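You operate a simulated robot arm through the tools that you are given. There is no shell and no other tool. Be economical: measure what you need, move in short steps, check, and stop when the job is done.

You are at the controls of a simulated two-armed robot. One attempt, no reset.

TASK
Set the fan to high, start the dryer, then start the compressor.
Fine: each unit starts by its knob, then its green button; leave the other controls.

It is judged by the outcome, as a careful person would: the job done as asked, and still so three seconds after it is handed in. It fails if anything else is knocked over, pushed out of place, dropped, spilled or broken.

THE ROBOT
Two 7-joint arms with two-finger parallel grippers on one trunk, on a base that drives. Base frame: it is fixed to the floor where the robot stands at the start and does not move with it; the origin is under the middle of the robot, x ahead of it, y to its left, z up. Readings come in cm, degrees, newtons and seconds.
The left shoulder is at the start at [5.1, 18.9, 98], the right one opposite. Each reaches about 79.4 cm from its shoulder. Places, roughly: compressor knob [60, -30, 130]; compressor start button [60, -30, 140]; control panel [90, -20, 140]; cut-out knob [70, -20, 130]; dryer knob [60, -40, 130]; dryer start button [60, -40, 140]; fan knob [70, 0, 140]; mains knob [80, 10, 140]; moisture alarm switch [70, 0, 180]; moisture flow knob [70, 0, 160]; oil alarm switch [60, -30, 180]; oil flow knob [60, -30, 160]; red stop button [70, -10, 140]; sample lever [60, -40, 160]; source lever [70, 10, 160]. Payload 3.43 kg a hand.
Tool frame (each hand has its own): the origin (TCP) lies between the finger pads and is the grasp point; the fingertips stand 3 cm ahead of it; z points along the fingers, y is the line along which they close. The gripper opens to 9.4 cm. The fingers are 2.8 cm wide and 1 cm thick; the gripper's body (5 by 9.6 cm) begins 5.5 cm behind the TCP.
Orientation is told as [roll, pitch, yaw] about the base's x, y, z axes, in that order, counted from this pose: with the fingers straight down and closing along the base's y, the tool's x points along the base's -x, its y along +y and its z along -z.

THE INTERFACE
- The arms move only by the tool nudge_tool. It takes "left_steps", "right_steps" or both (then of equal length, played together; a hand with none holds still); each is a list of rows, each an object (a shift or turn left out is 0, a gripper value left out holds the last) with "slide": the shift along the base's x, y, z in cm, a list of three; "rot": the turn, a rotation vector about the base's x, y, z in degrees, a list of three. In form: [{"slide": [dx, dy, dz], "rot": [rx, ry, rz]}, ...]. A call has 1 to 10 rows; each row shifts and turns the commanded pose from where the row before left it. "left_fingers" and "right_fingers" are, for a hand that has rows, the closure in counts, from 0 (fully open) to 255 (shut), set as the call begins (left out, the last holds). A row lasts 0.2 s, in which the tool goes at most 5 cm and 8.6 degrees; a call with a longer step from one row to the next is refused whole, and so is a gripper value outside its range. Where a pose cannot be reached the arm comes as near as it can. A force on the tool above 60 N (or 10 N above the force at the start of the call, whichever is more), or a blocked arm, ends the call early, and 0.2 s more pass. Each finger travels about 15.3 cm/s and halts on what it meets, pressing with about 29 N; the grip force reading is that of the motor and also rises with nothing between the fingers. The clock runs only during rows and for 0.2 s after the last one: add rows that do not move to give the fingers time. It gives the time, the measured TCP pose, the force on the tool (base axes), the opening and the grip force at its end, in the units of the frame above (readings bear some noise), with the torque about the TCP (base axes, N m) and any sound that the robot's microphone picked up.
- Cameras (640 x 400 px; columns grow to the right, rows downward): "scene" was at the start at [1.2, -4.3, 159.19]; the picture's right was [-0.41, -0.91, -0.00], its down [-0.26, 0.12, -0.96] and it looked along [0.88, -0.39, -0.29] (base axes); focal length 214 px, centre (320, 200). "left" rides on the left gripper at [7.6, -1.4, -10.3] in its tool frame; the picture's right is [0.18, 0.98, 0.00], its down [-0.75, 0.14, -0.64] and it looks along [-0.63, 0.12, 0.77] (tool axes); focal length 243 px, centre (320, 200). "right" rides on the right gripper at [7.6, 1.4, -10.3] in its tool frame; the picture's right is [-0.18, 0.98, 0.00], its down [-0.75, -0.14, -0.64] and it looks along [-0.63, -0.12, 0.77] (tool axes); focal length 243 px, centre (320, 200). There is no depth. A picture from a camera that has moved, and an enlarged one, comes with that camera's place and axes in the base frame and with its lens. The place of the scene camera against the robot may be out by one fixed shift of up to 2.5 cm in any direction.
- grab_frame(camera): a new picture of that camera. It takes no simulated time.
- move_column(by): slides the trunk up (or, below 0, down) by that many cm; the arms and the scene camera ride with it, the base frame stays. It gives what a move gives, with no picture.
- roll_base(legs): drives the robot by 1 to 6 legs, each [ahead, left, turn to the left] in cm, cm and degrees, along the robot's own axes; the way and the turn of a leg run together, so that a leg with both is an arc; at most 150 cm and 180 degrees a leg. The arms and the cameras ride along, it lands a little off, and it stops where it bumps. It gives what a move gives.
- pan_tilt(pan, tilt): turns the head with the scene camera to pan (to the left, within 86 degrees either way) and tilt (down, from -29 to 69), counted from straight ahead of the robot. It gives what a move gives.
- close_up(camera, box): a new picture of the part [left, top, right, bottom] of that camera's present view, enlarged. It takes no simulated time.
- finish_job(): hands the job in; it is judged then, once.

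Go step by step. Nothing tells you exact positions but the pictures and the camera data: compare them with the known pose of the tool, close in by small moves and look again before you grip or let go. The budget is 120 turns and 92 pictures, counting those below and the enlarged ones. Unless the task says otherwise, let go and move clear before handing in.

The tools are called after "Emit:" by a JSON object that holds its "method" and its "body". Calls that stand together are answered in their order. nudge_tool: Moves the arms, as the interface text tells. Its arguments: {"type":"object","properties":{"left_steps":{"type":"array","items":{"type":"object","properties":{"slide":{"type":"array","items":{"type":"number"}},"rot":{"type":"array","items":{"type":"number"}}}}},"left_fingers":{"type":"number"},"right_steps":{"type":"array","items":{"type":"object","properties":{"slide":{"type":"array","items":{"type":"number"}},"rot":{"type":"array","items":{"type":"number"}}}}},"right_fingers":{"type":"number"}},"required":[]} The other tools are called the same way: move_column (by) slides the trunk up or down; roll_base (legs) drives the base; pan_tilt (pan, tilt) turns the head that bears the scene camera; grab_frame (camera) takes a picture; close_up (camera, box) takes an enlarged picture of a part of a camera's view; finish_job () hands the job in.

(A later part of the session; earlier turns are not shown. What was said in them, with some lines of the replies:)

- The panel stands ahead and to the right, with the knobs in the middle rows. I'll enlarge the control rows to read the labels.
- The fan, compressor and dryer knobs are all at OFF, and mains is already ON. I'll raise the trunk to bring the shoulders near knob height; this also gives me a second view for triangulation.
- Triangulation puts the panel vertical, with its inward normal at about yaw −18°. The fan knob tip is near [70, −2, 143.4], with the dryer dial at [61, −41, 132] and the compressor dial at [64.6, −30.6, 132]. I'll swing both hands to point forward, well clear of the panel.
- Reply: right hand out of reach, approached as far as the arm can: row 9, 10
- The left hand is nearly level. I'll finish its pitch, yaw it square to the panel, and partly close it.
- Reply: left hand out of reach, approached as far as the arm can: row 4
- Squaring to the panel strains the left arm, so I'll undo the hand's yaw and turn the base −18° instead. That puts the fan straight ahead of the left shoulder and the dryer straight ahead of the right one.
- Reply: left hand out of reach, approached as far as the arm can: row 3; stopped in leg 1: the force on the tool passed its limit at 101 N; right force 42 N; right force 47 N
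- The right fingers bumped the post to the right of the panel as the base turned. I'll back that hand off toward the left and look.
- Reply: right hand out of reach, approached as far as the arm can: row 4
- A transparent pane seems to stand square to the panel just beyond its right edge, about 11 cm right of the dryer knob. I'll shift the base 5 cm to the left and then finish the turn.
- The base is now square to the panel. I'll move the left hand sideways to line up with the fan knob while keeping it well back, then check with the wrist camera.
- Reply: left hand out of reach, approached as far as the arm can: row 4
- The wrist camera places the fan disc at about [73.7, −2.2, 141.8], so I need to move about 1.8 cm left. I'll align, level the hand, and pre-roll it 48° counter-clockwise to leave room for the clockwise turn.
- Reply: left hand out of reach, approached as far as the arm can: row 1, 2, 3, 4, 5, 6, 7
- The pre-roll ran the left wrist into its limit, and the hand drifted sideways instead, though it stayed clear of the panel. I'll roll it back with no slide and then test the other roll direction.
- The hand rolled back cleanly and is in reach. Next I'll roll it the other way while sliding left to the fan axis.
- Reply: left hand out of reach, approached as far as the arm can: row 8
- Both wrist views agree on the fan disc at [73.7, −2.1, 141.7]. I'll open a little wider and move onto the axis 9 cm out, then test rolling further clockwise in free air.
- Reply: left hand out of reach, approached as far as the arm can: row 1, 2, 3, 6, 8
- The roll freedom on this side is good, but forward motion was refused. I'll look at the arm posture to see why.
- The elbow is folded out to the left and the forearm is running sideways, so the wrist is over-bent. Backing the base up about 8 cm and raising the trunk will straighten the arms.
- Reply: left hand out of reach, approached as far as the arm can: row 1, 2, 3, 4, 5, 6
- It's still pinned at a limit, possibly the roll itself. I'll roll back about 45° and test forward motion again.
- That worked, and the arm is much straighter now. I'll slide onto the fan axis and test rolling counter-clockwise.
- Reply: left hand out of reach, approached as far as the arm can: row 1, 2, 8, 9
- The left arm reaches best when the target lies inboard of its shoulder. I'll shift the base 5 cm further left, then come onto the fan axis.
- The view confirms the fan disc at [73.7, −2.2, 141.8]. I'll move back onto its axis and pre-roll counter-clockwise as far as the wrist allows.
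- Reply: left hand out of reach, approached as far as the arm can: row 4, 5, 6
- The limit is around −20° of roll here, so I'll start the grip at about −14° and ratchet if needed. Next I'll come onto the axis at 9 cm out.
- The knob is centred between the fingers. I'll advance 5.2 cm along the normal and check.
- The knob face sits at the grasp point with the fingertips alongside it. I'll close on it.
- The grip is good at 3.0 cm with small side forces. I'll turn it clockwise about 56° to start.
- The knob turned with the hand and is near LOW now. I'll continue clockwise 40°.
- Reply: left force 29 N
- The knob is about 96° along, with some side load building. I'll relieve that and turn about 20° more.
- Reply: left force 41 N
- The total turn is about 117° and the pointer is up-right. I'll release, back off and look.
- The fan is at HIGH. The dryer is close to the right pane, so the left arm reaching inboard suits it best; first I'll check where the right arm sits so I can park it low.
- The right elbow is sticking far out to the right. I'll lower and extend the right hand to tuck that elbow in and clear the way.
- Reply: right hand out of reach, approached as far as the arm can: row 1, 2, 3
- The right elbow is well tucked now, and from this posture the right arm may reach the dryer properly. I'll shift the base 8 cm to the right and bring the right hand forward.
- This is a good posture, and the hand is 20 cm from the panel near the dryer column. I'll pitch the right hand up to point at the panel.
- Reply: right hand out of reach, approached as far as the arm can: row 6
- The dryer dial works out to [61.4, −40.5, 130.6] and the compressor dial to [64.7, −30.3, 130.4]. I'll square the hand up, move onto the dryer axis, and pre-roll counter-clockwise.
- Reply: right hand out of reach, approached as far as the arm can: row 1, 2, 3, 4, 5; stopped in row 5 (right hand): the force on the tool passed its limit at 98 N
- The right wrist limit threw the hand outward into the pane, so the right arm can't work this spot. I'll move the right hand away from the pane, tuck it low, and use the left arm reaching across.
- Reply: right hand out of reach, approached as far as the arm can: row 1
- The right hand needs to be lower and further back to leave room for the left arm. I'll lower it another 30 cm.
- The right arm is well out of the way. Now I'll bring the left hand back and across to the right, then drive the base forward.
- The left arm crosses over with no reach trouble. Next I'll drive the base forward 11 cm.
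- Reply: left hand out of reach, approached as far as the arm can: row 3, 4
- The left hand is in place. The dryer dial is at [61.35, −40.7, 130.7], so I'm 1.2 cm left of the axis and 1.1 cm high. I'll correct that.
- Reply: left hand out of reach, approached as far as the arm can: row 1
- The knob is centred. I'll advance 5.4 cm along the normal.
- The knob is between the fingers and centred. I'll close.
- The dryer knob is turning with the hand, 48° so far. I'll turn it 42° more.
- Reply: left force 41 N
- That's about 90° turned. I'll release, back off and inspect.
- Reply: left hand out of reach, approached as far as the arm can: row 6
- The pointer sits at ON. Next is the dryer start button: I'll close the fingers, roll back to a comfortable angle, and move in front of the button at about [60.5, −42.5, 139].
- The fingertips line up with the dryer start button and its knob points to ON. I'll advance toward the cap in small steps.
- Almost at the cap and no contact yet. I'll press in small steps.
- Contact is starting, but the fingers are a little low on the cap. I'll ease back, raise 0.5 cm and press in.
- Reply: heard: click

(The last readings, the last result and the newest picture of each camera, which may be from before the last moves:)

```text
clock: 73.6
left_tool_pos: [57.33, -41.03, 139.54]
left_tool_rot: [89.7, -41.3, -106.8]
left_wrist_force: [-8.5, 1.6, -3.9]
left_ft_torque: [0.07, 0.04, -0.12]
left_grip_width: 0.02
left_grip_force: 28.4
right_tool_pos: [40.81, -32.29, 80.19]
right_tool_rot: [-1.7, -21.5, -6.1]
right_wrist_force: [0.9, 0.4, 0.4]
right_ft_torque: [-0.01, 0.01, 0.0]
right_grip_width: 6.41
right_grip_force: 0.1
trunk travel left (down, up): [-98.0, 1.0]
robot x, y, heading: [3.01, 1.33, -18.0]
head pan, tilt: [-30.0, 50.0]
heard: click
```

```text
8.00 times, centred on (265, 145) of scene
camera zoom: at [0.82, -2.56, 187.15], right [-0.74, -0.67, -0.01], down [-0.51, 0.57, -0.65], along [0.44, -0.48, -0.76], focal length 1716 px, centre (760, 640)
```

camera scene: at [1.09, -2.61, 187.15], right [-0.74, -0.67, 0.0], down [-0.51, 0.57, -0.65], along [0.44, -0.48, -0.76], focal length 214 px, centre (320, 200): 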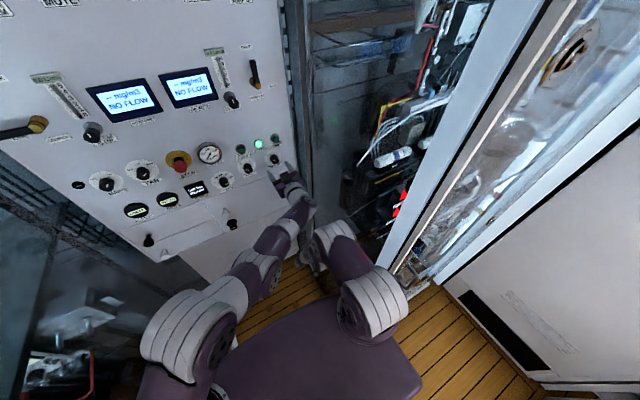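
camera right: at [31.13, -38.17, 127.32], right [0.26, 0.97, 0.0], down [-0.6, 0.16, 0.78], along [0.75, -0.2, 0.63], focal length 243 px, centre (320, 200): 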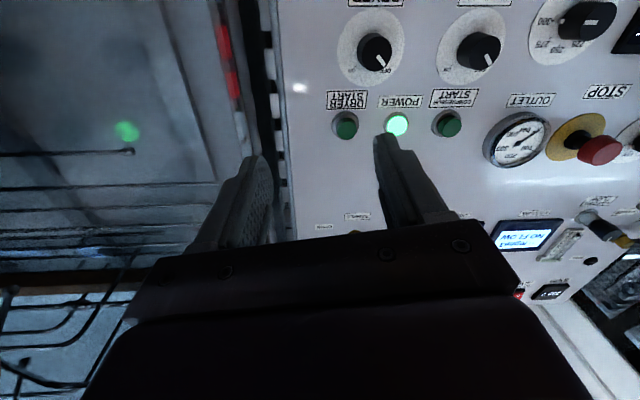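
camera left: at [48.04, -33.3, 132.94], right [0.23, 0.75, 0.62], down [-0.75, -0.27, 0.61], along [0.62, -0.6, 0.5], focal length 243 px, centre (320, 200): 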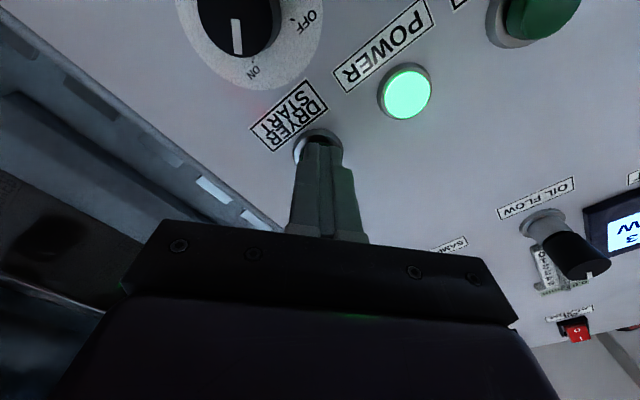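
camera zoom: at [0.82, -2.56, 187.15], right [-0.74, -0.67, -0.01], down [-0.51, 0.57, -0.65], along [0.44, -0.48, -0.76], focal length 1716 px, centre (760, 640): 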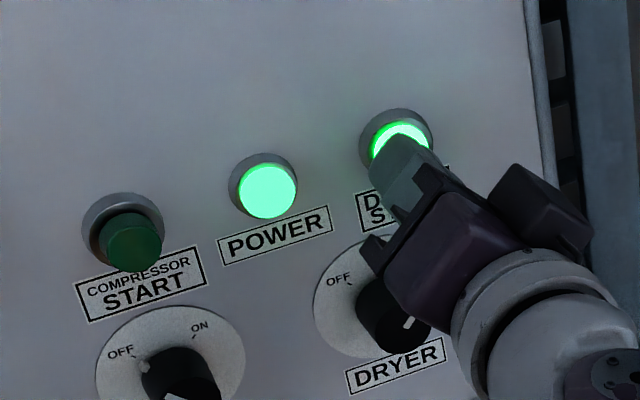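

Click heard and the dryer lamp is lit, so the dryer is started. I'll back off and move toward the compressor knob.

Emit:
{"method": "nudge_tool", "body": {"left_steps": [{"slide": [-1.9, 0.6, 0]}, {"slide": [-2.4, 0.75, 0]}, {"slide": [-2.4, 0.75, 0]}, {}]}}

Emit:
{"method": "nudge_tool", "body": {"left_steps": [{"slide": [0.45, 1.4, -1.1], "rot": [-7.6, 2.45, 0]}, {"slide": [0.45, 1.4, -1.1], "rot": [-7.6, 2.45, 0]}, {"slide": [0.45, 1.4, -1.1], "rot": [-7.6, 2.45, 0]}, {"slide": [0.45, 1.4, -1.1], "rot": [-7.6, 2.45, 0]}, {"slide": [0.45, 1.4, -1.1], "rot": [-7.6, 2.45, 0]}, {"slide": [0.45, 1.4, -1.1], "rot": [-7.6, 2.45, 0]}, {"slide": [0.45, 1.4, -1.1], "rot": [-7.6, 2.45, 0]}, {"slide": [0.35, 1.1, -1.1]}, {}], "left_fingers": 62}}

Emit:
{"method": "grab_frame", "body": {"camera": "left"}}

```text
clock: 74.6
left_tool_pos: [51.59, -39.18, 139.41]
left_tool_rot: [89.3, -41.3, -107.0]
left_wrist_force: [-0.4, -0.7, -0.4]
left_ft_torque: [-0.03, -0.01, -0.01]
left_grip_width: 0.0
left_grip_force: 29.2
left hand out of reach, approached as far as the arm can: row 3
right_tool_pos: [40.97, -32.32, 80.07]
right_tool_rot: [-1.7, -21.4, -6.2]
right_wrist_force: [0.1, -1.3, 0.8]
right_ft_torque: [-0.01, 0.0, 0.0]
right_grip_width: 6.48
right_grip_force: 0.0
trunk travel left (down, up): [-98.0, 1.0]
robot x, y, heading: [3.39, 1.27, -17.6]
head pan, tilt: [-30.0, 50.0]
```

```text
clock: 76.6
left_tool_pos: [54.95, -28.36, 130.88]
left_tool_rot: [-83.0, -82.8, 65.5]
left_wrist_force: [-0.2, 0.7, 0.0]
left_ft_torque: [-0.01, 0.0, 0.0]
left_grip_width: 7.13
left_grip_force: 0.1
right_tool_pos: [40.83, -32.22, 80.1]
right_tool_rot: [-1.7, -21.3, -6.2]
right_wrist_force: [-0.1, 0.6, 0.2]
right_ft_torque: [0.03, 0.02, 0.02]
right_grip_width: 6.43
right_grip_force: 0.0
trunk travel left (down, up): [-98.0, 1.0]
robot x, y, heading: [3.09, 1.54, -18.0]
head pan, tilt: [-30.0, 50.0]
```

```text
33 pictures are left
camera left: at [44.29, -27.53, 123.64], right [0.28, 0.91, -0.31], down [-0.53, 0.42, 0.74], along [0.8, -0.05, 0.6], focal length 243 px, centre (320, 200)
```

left: 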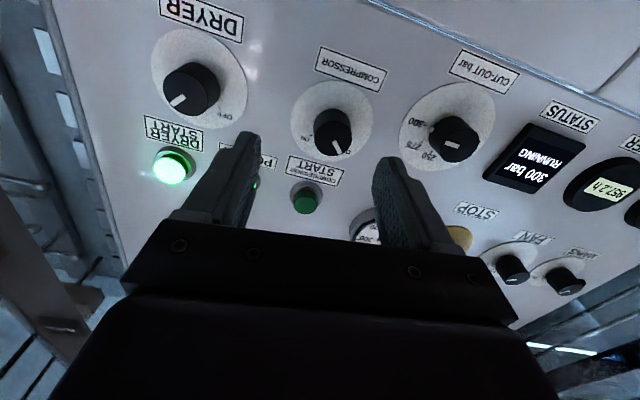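

The status now reads RUNNING. The compressor dial is confirmed at [64.7, −30.5, 130.55], so I'll shift about 1 cm left onto its axis and check.

Emit:
{"method": "nudge_tool", "body": {"left_steps": [{"slide": [0.27, 0.95, -0.3]}, {"slide": [0.95, -0.3, 0]}, {}]}}

Emit:
{"method": "grab_frame", "body": {"camera": "left"}}

```text
clock: 77.4
left_tool_pos: [56.32, -27.72, 130.56]
left_tool_rot: [-83.0, -82.7, 65.2]
left_wrist_force: [-0.3, -0.5, -0.5]
left_ft_torque: [-0.03, -0.01, 0.01]
left_grip_width: 7.12
left_grip_force: 0.1
right_tool_pos: [40.85, -32.34, 80.1]
right_tool_rot: [-1.7, -21.4, -6.2]
right_wrist_force: [0.1, 0.5, 0.1]
right_ft_torque: [0.0, 0.0, -0.02]
right_grip_width: 6.46
right_grip_force: 0.1
trunk travel left (down, up): [-98.0, 1.0]
robot x, y, heading: [3.37, 1.09, -17.6]
head pan, tilt: [-30.0, 50.0]
```

```text
32 pictures are left
camera left: at [45.55, -26.92, 123.33], right [0.28, 0.91, -0.31], down [-0.53, 0.42, 0.74], along [0.8, -0.05, 0.6], focal length 243 px, centre (320, 200)
```

left: 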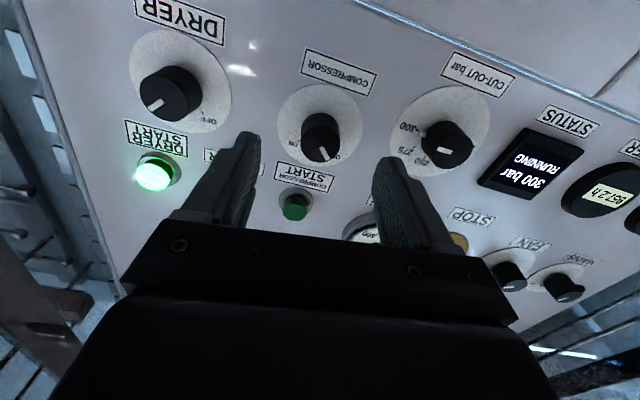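

The knob is centred. I'll advance 4.7 cm and then close.

Emit:
{"method": "nudge_tool", "body": {"left_steps": [{"slide": [1.12, -0.36, 0]}, {"slide": [1.12, -0.36, 0]}, {"slide": [1.12, -0.36, 0]}, {"slide": [1.12, -0.36, 0]}, {}]}}

Emit:
{"method": "grab_frame", "body": {"camera": "left"}}

```text
clock: 78.6
left_tool_pos: [60.68, -29.08, 130.45]
left_tool_rot: [-83.1, -82.8, 65.5]
left_wrist_force: [-1.4, 0.4, -0.3]
left_ft_torque: [0.0, 0.03, 0.0]
left_grip_width: 7.11
left_grip_force: 0.1
right_tool_pos: [40.92, -32.27, 80.05]
right_tool_rot: [-1.7, -21.4, -6.2]
right_wrist_force: [0.0, -0.2, -0.5]
right_ft_torque: [0.01, -0.04, -0.04]
right_grip_width: 6.44
right_grip_force: 0.0
trunk travel left (down, up): [-98.0, 1.0]
robot x, y, heading: [3.07, 1.28, -17.8]
head pan, tilt: [-30.0, 50.0]
```

```text
31 pictures are left
camera left: at [50.07, -28.28, 123.3], right [0.28, 0.91, -0.31], down [-0.53, 0.42, 0.74], along [0.8, -0.05, 0.6], focal length 243 px, centre (320, 200)
```

left: 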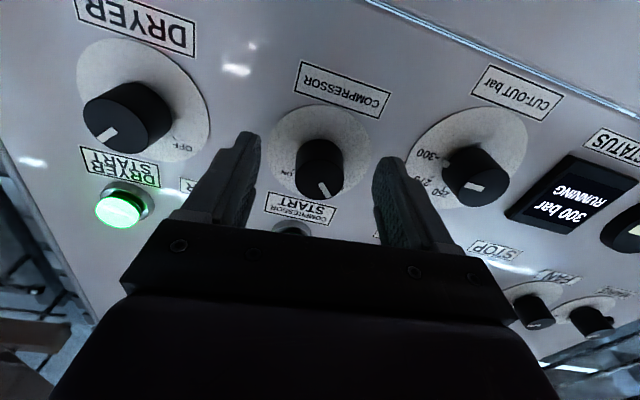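

Emit:
{"method": "nudge_tool", "body": {"left_steps": [{}, {}, {}], "left_fingers": 255}}

Emit:
{"method": "nudge_tool", "body": {"left_steps": [{"rot": [7.6, -2.45, 0]}, {"rot": [7.6, -2.45, 0]}, {"rot": [7.6, -2.45, 0]}, {"rot": [7.6, -2.45, 0]}, {"rot": [7.6, -2.45, 0]}, {"rot": [7.6, -2.45, 0]}, {}]}}

```text
clock: 79.4
left_tool_pos: [60.88, -29.04, 130.59]
left_tool_rot: [-83.1, -82.6, 65.5]
left_wrist_force: [-0.2, 2.9, -0.7]
left_ft_torque: [0.02, -0.17, 0.2]
left_grip_width: 3.01
left_grip_force: 45.6
right_tool_pos: [40.87, -32.16, 80.06]
right_tool_rot: [-1.7, -21.4, -6.1]
right_wrist_force: [0.7, -0.2, -0.1]
right_ft_torque: [-0.03, 0.0, -0.02]
right_grip_width: 6.46
right_grip_force: 0.0
trunk travel left (down, up): [-98.0, 1.0]
robot x, y, heading: [3.09, 1.23, -17.7]
head pan, tilt: [-30.0, 50.0]
```

```text
clock: 81.0
left_tool_pos: [60.96, -28.54, 130.71]
left_tool_rot: [89.5, -49.6, -106.5]
left_wrist_force: [7.5, 21.9, 6.0]
left_ft_torque: [-0.11, 0.24, 1.23]
left_grip_width: 3.06
left_grip_force: 44.9
right_tool_pos: [41.04, -31.92, 80.15]
right_tool_rot: [-2.0, -21.4, -6.0]
right_wrist_force: [-0.5, -0.1, -0.8]
right_ft_torque: [0.02, 0.01, 0.0]
right_grip_width: 6.44
right_grip_force: 0.1
trunk travel left (down, up): [-98.0, 1.0]
robot x, y, heading: [3.34, 1.36, -18.0]
head pan, tilt: [-30.0, 50.0]
```

It's 48° in, with some side load. I'll relieve that toward +y and finish the turn.

Emit:
{"method": "nudge_tool", "body": {"left_steps": [{"slide": [0.1, 0.3, 0.1], "rot": [7.6, -2.45, 0]}, {"slide": [0, 0.1, 0.1], "rot": [7.6, -2.45, 0]}, {"slide": [0, 0, 0.1], "rot": [7.6, -2.45, 0]}, {"slide": [0, 0, 0.1], "rot": [7.6, -2.45, 0]}, {"rot": [7.6, -2.45, 0]}, {"rot": [2.4, -0.8, 0]}, {}]}}

Emit:
{"method": "grab_frame", "body": {"camera": "left"}}

```text
clock: 82.6
left_tool_pos: [60.96, -28.21, 131.0]
left_tool_rot: [90.4, -7.0, -107.0]
left_wrist_force: [12.2, 15.6, 14.7]
left_ft_torque: [-0.22, -0.31, 0.47]
left_grip_width: 3.04
left_grip_force: 45.1
right_tool_pos: [40.89, -31.8, 80.1]
right_tool_rot: [-1.9, -21.4, -6.1]
right_wrist_force: [-0.4, -0.1, 0.1]
right_ft_torque: [0.0, 0.01, 0.0]
right_grip_width: 6.43
right_grip_force: 0.1
trunk travel left (down, up): [-98.0, 1.0]
robot x, y, heading: [3.18, 1.22, -17.8]
head pan, tilt: [-30.0, 50.0]
```

```text
30 pictures are left
camera left: at [53.26, -18.27, 128.66], right [0.08, 0.29, 0.95], down [-0.83, -0.51, 0.23], along [0.56, -0.81, 0.2], focal length 243 px, centre (320, 200)
```

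left: 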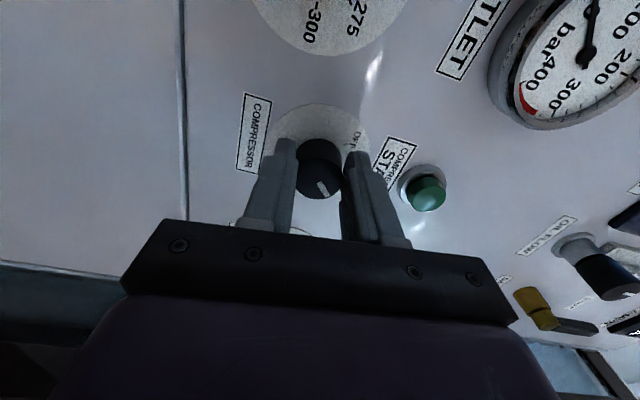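

I'll release, back away and inspect.

Emit:
{"method": "nudge_tool", "body": {"left_steps": [{}, {}, {}, {"slide": [-1.24, 0.4, 0]}, {"slide": [-1.9, 0.6, 0]}, {"slide": [-1.5, 0.5, 0]}, {}], "left_fingers": 80}}

Emit:
{"method": "nudge_tool", "body": {"left_steps": [{"rot": [-7.6, 2.45, 0]}, {"rot": [-7.6, 2.45, 0]}, {"slide": [0, 0, 1.5], "rot": [-7.6, 2.45, 0]}, {"slide": [0, 0, 1.5], "rot": [-7.6, 2.45, 0]}, {"slide": [0, 0, 1.5]}, {"slide": [0, 0, 1.5]}, {"slide": [0, 0, 1.5]}, {}], "left_fingers": 255}}

Emit:
{"method": "grab_frame", "body": {"camera": "left"}}

Emit:
{"method": "close_up", "body": {"camera": "scene", "box": [225, 120, 305, 170]}}

```text
clock: 84.2
left_tool_pos: [56.13, -27.32, 130.76]
left_tool_rot: [90.2, -6.9, -107.1]
left_wrist_force: [0.0, 0.1, 0.5]
left_ft_torque: [0.0, 0.03, 0.01]
left_grip_width: 6.45
left_grip_force: 0.1
right_tool_pos: [40.96, -32.19, 80.1]
right_tool_rot: [-1.7, -21.4, -6.2]
right_wrist_force: [0.2, 0.1, 0.1]
right_ft_torque: [0.0, -0.01, 0.02]
right_grip_width: 6.46
right_grip_force: 0.1
trunk travel left (down, up): [-98.0, 1.0]
robot x, y, heading: [3.44, 1.28, -17.9]
head pan, tilt: [-30.0, 50.0]
```

```text
clock: 86.0
left_tool_pos: [56.18, -27.33, 138.4]
left_tool_rot: [89.6, -38.8, -106.8]
left_wrist_force: [0.0, 0.4, -0.1]
left_ft_torque: [-0.05, -0.03, -0.05]
left_grip_width: 0.03
left_grip_force: 29.0
right_tool_pos: [40.84, -32.21, 80.01]
right_tool_rot: [-1.9, -21.4, -6.3]
right_wrist_force: [-0.8, -0.3, 0.3]
right_ft_torque: [0.01, 0.0, 0.02]
right_grip_width: 6.42
right_grip_force: 0.1
trunk travel left (down, up): [-98.0, 1.0]
robot x, y, heading: [3.3, 1.11, -18.1]
head pan, tilt: [-30.0, 50.0]
```

```text
29 pictures are left
camera left: at [47.74, -19.51, 132.54], right [0.22, 0.73, 0.65], down [-0.76, -0.29, 0.59], along [0.61, -0.62, 0.48], focal length 243 px, centre (320, 200)
```

left: 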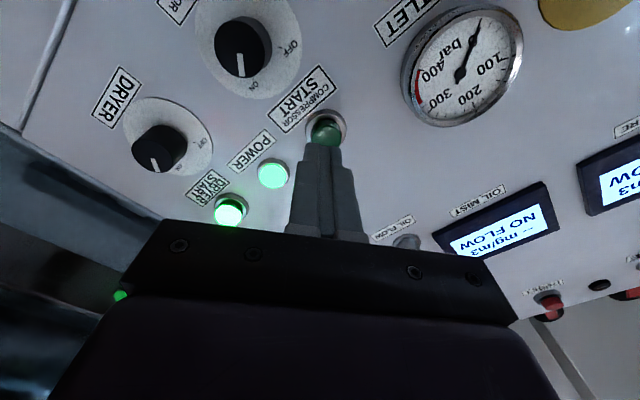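

```text
8.00 times, centred on (265, 145) of scene
camera zoom: at [1.14, -2.64, 187.15], right [-0.74, -0.67, 0.0], down [-0.51, 0.57, -0.65], along [0.44, -0.48, -0.76], focal length 1716 px, centre (760, 640)
```

zoom: 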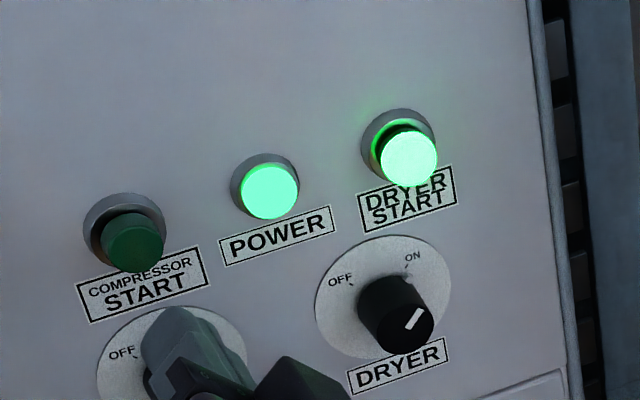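

Both knobs point to ON and the dryer is running. I'll raise 1 cm to centre on the compressor start button, then approach to just short of contact.

Emit:
{"method": "nudge_tool", "body": {"left_steps": [{"slide": [0.05, 0.15, 1.0]}, {"slide": [1.14, -0.36, 0]}, {"slide": [1.14, -0.36, 0]}, {"slide": [1.14, -0.36, 0]}, {"slide": [0.76, -0.24, 0]}, {}]}}

Emit:
{"method": "close_up", "body": {"camera": "scene", "box": [205, 120, 285, 170]}}

Emit:
{"method": "grab_frame", "body": {"camera": "left"}}

```text
clock: 87.4
left_tool_pos: [60.56, -28.49, 139.26]
left_tool_rot: [89.7, -38.8, -106.8]
left_wrist_force: [0.1, -0.3, 0.2]
left_ft_torque: [0.0, 0.0, -0.01]
left_grip_width: 0.0
left_grip_force: 29.4
right_tool_pos: [40.94, -32.23, 80.05]
right_tool_rot: [-1.7, -21.4, -6.2]
right_wrist_force: [0.2, 0.0, 0.4]
right_ft_torque: [0.02, 0.0, -0.03]
right_grip_width: 6.46
right_grip_force: 0.0
trunk travel left (down, up): [-98.0, 1.0]
robot x, y, heading: [3.27, 1.47, -17.8]
head pan, tilt: [-30.0, 50.0]
```

```text
8.00 times, centred on (245, 145) of scene
camera zoom: at [1.11, -2.61, 187.15], right [-0.74, -0.67, 0.0], down [-0.51, 0.57, -0.65], along [0.44, -0.48, -0.76], focal length 1716 px, centre (920, 640)
```

zoom: 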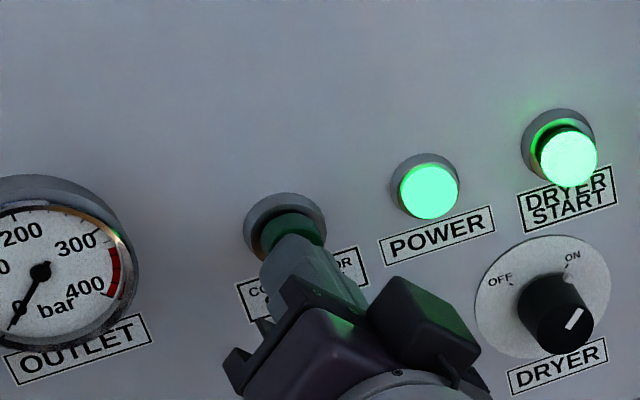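

```text
26 pictures are left
camera left: at [52.0, -20.66, 133.53], right [0.22, 0.73, 0.65], down [-0.76, -0.29, 0.59], along [0.61, -0.62, 0.48], focal length 243 px, centre (320, 200)
```

left: 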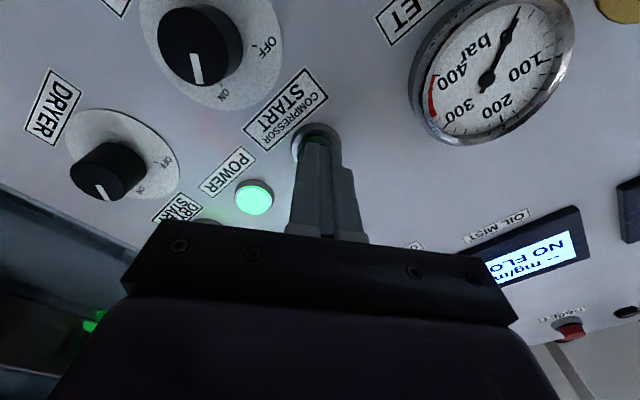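

The fingers are over the cap. I'll press in small steps.

Emit:
{"method": "nudge_tool", "body": {"left_steps": [{"slide": [0.29, -0.09, 0.1]}, {"slide": [0.29, -0.09, 0]}, {"slide": [0.24, -0.08, 0]}, {"slide": [0.19, -0.06, 0]}, {}]}}

```text
clock: 88.6
left_tool_pos: [61.34, -28.57, 139.38]
left_tool_rot: [89.7, -38.7, -106.8]
left_wrist_force: [-5.6, 1.4, -2.3]
left_ft_torque: [0.03, 0.07, -0.05]
left_grip_width: 0.01
left_grip_force: 29.9
right_tool_pos: [40.88, -32.08, 80.08]
right_tool_rot: [-1.8, -21.5, -6.2]
right_wrist_force: [0.3, 0.3, 0.3]
right_ft_torque: [0.02, -0.03, 0.01]
right_grip_width: 6.45
right_grip_force: 0.0
trunk travel left (down, up): [-98.0, 1.0]
robot x, y, heading: [3.46, 1.24, -17.9]
head pan, tilt: [-30.0, 50.0]
heard: click
```

Click heard. I'll back away and check all the lamps and knobs.

Emit:
{"method": "nudge_tool", "body": {"left_steps": [{"slide": [-1.4, 0.45, 0]}, {"slide": [-2.4, 0.75, 0]}, {"slide": [-2.4, 0.75, 0]}, {"slide": [-2.4, 0.75, 0]}, {"slide": [-2.4, 0.75, -1]}, {}]}}

Emit:
{"method": "pan_tilt", "body": {"pan": -5, "tilt": 30}}

Emit:
{"method": "close_up", "body": {"camera": "scene", "box": [180, 130, 420, 280]}}

Emit:
{"method": "grab_frame", "body": {"camera": "scene"}}

```text
clock: 90.0
left_tool_pos: [51.59, -25.6, 138.85]
left_tool_rot: [89.2, -38.8, -106.7]
left_wrist_force: [-1.0, -0.3, 0.3]
left_ft_torque: [0.0, 0.01, -0.01]
left_grip_width: 0.0
left_grip_force: 29.8
left hand out of reach, approached as far as the arm can: row 5
right_tool_pos: [40.91, -32.23, 80.04]
right_tool_rot: [-1.7, -21.4, -6.1]
right_wrist_force: [-1.4, -0.8, 0.0]
right_ft_torque: [-0.02, -0.02, 0.0]
right_grip_width: 6.45
right_grip_force: 0.1
trunk travel left (down, up): [-98.0, 1.0]
robot x, y, heading: [3.29, 1.11, -17.9]
head pan, tilt: [-30.0, 50.0]
```

```text
clock: 90.9
left_tool_pos: [51.47, -25.5, 138.91]
left_tool_rot: [89.3, -38.9, -106.8]
left_wrist_force: [-0.1, 0.0, 0.5]
left_ft_torque: [-0.01, 0.0, 0.02]
left_grip_width: 0.0
left_grip_force: 29.0
right_tool_pos: [40.89, -32.17, 80.04]
right_tool_rot: [-1.6, -21.4, -6.3]
right_wrist_force: [0.3, 0.1, 0.9]
right_ft_torque: [-0.02, 0.0, 0.02]
right_grip_width: 6.43
right_grip_force: 0.0
trunk travel left (down, up): [-98.0, 1.0]
robot x, y, heading: [3.15, 1.1, -17.8]
head pan, tilt: [-5.0, 30.0]
```

```text
2.67 times, centred on (300, 205) of scene
camera zoom: at [4.22, -0.41, 190.12], right [-0.39, -0.92, 0.0], down [-0.45, 0.19, -0.87], along [0.8, -0.34, -0.49], focal length 572 px, centre (373, 187)
```

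zoom: 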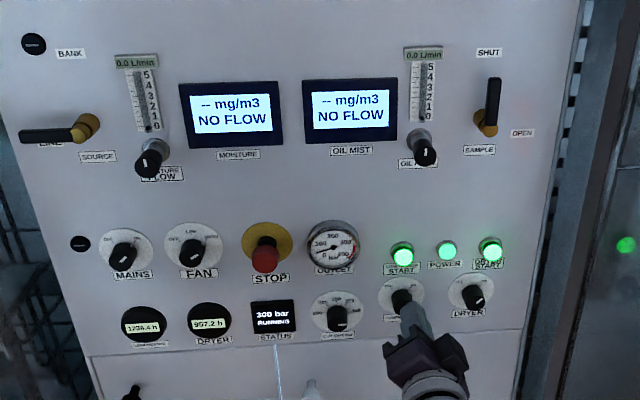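

```text
24 pictures are left
camera scene: at [4.22, -0.41, 190.12], right [-0.39, -0.92, 0.0], down [-0.45, 0.19, -0.87], along [0.8, -0.34, -0.49], focal length 214 px, centre (320, 200)
```

scene: 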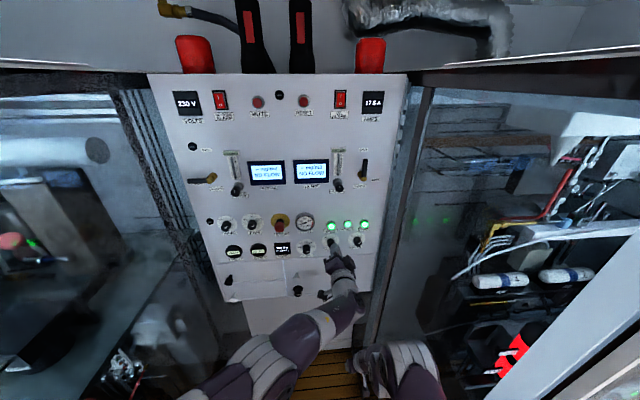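

Emit:
{"method": "close_up", "body": {"camera": "scene", "box": [215, 205, 375, 265]}}

```text
4.00 times, centred on (295, 235) of scene
camera zoom: at [4.22, -0.41, 190.12], right [-0.39, -0.92, 0.0], down [-0.45, 0.19, -0.87], along [0.8, -0.34, -0.49], focal length 858 px, centre (420, 60)
```

zoom: 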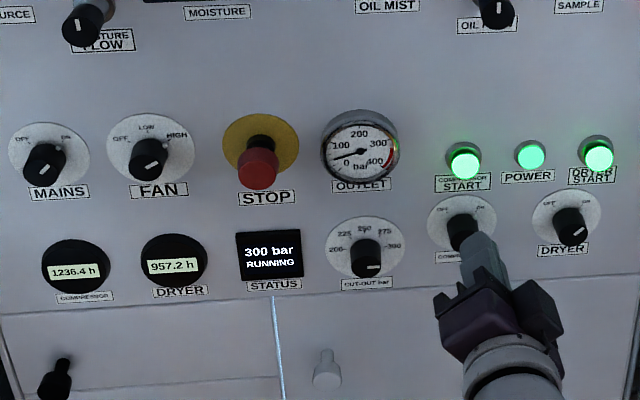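

The fan is at HIGH, the dryer and compressor lamps are lit, and the status reads RUNNING. The outlet pressure is rising, and the mains and cut-out settings are unchanged. The hands are clear, so I'm handing in.

Emit:
{"method": "finish_job", "body": {}}

```text
The job is handed in.
```

The fan is on HIGH, the dryer was started next and the compressor last. Both start lamps are lit and the status display reads RUNNING.

While I was getting into position, the right gripper hit the clear pane to the right of the panel twice, at about 100 N each time. I saw nothing moved or broken in the pictures afterwards, but I didn't inspect the pane closely.
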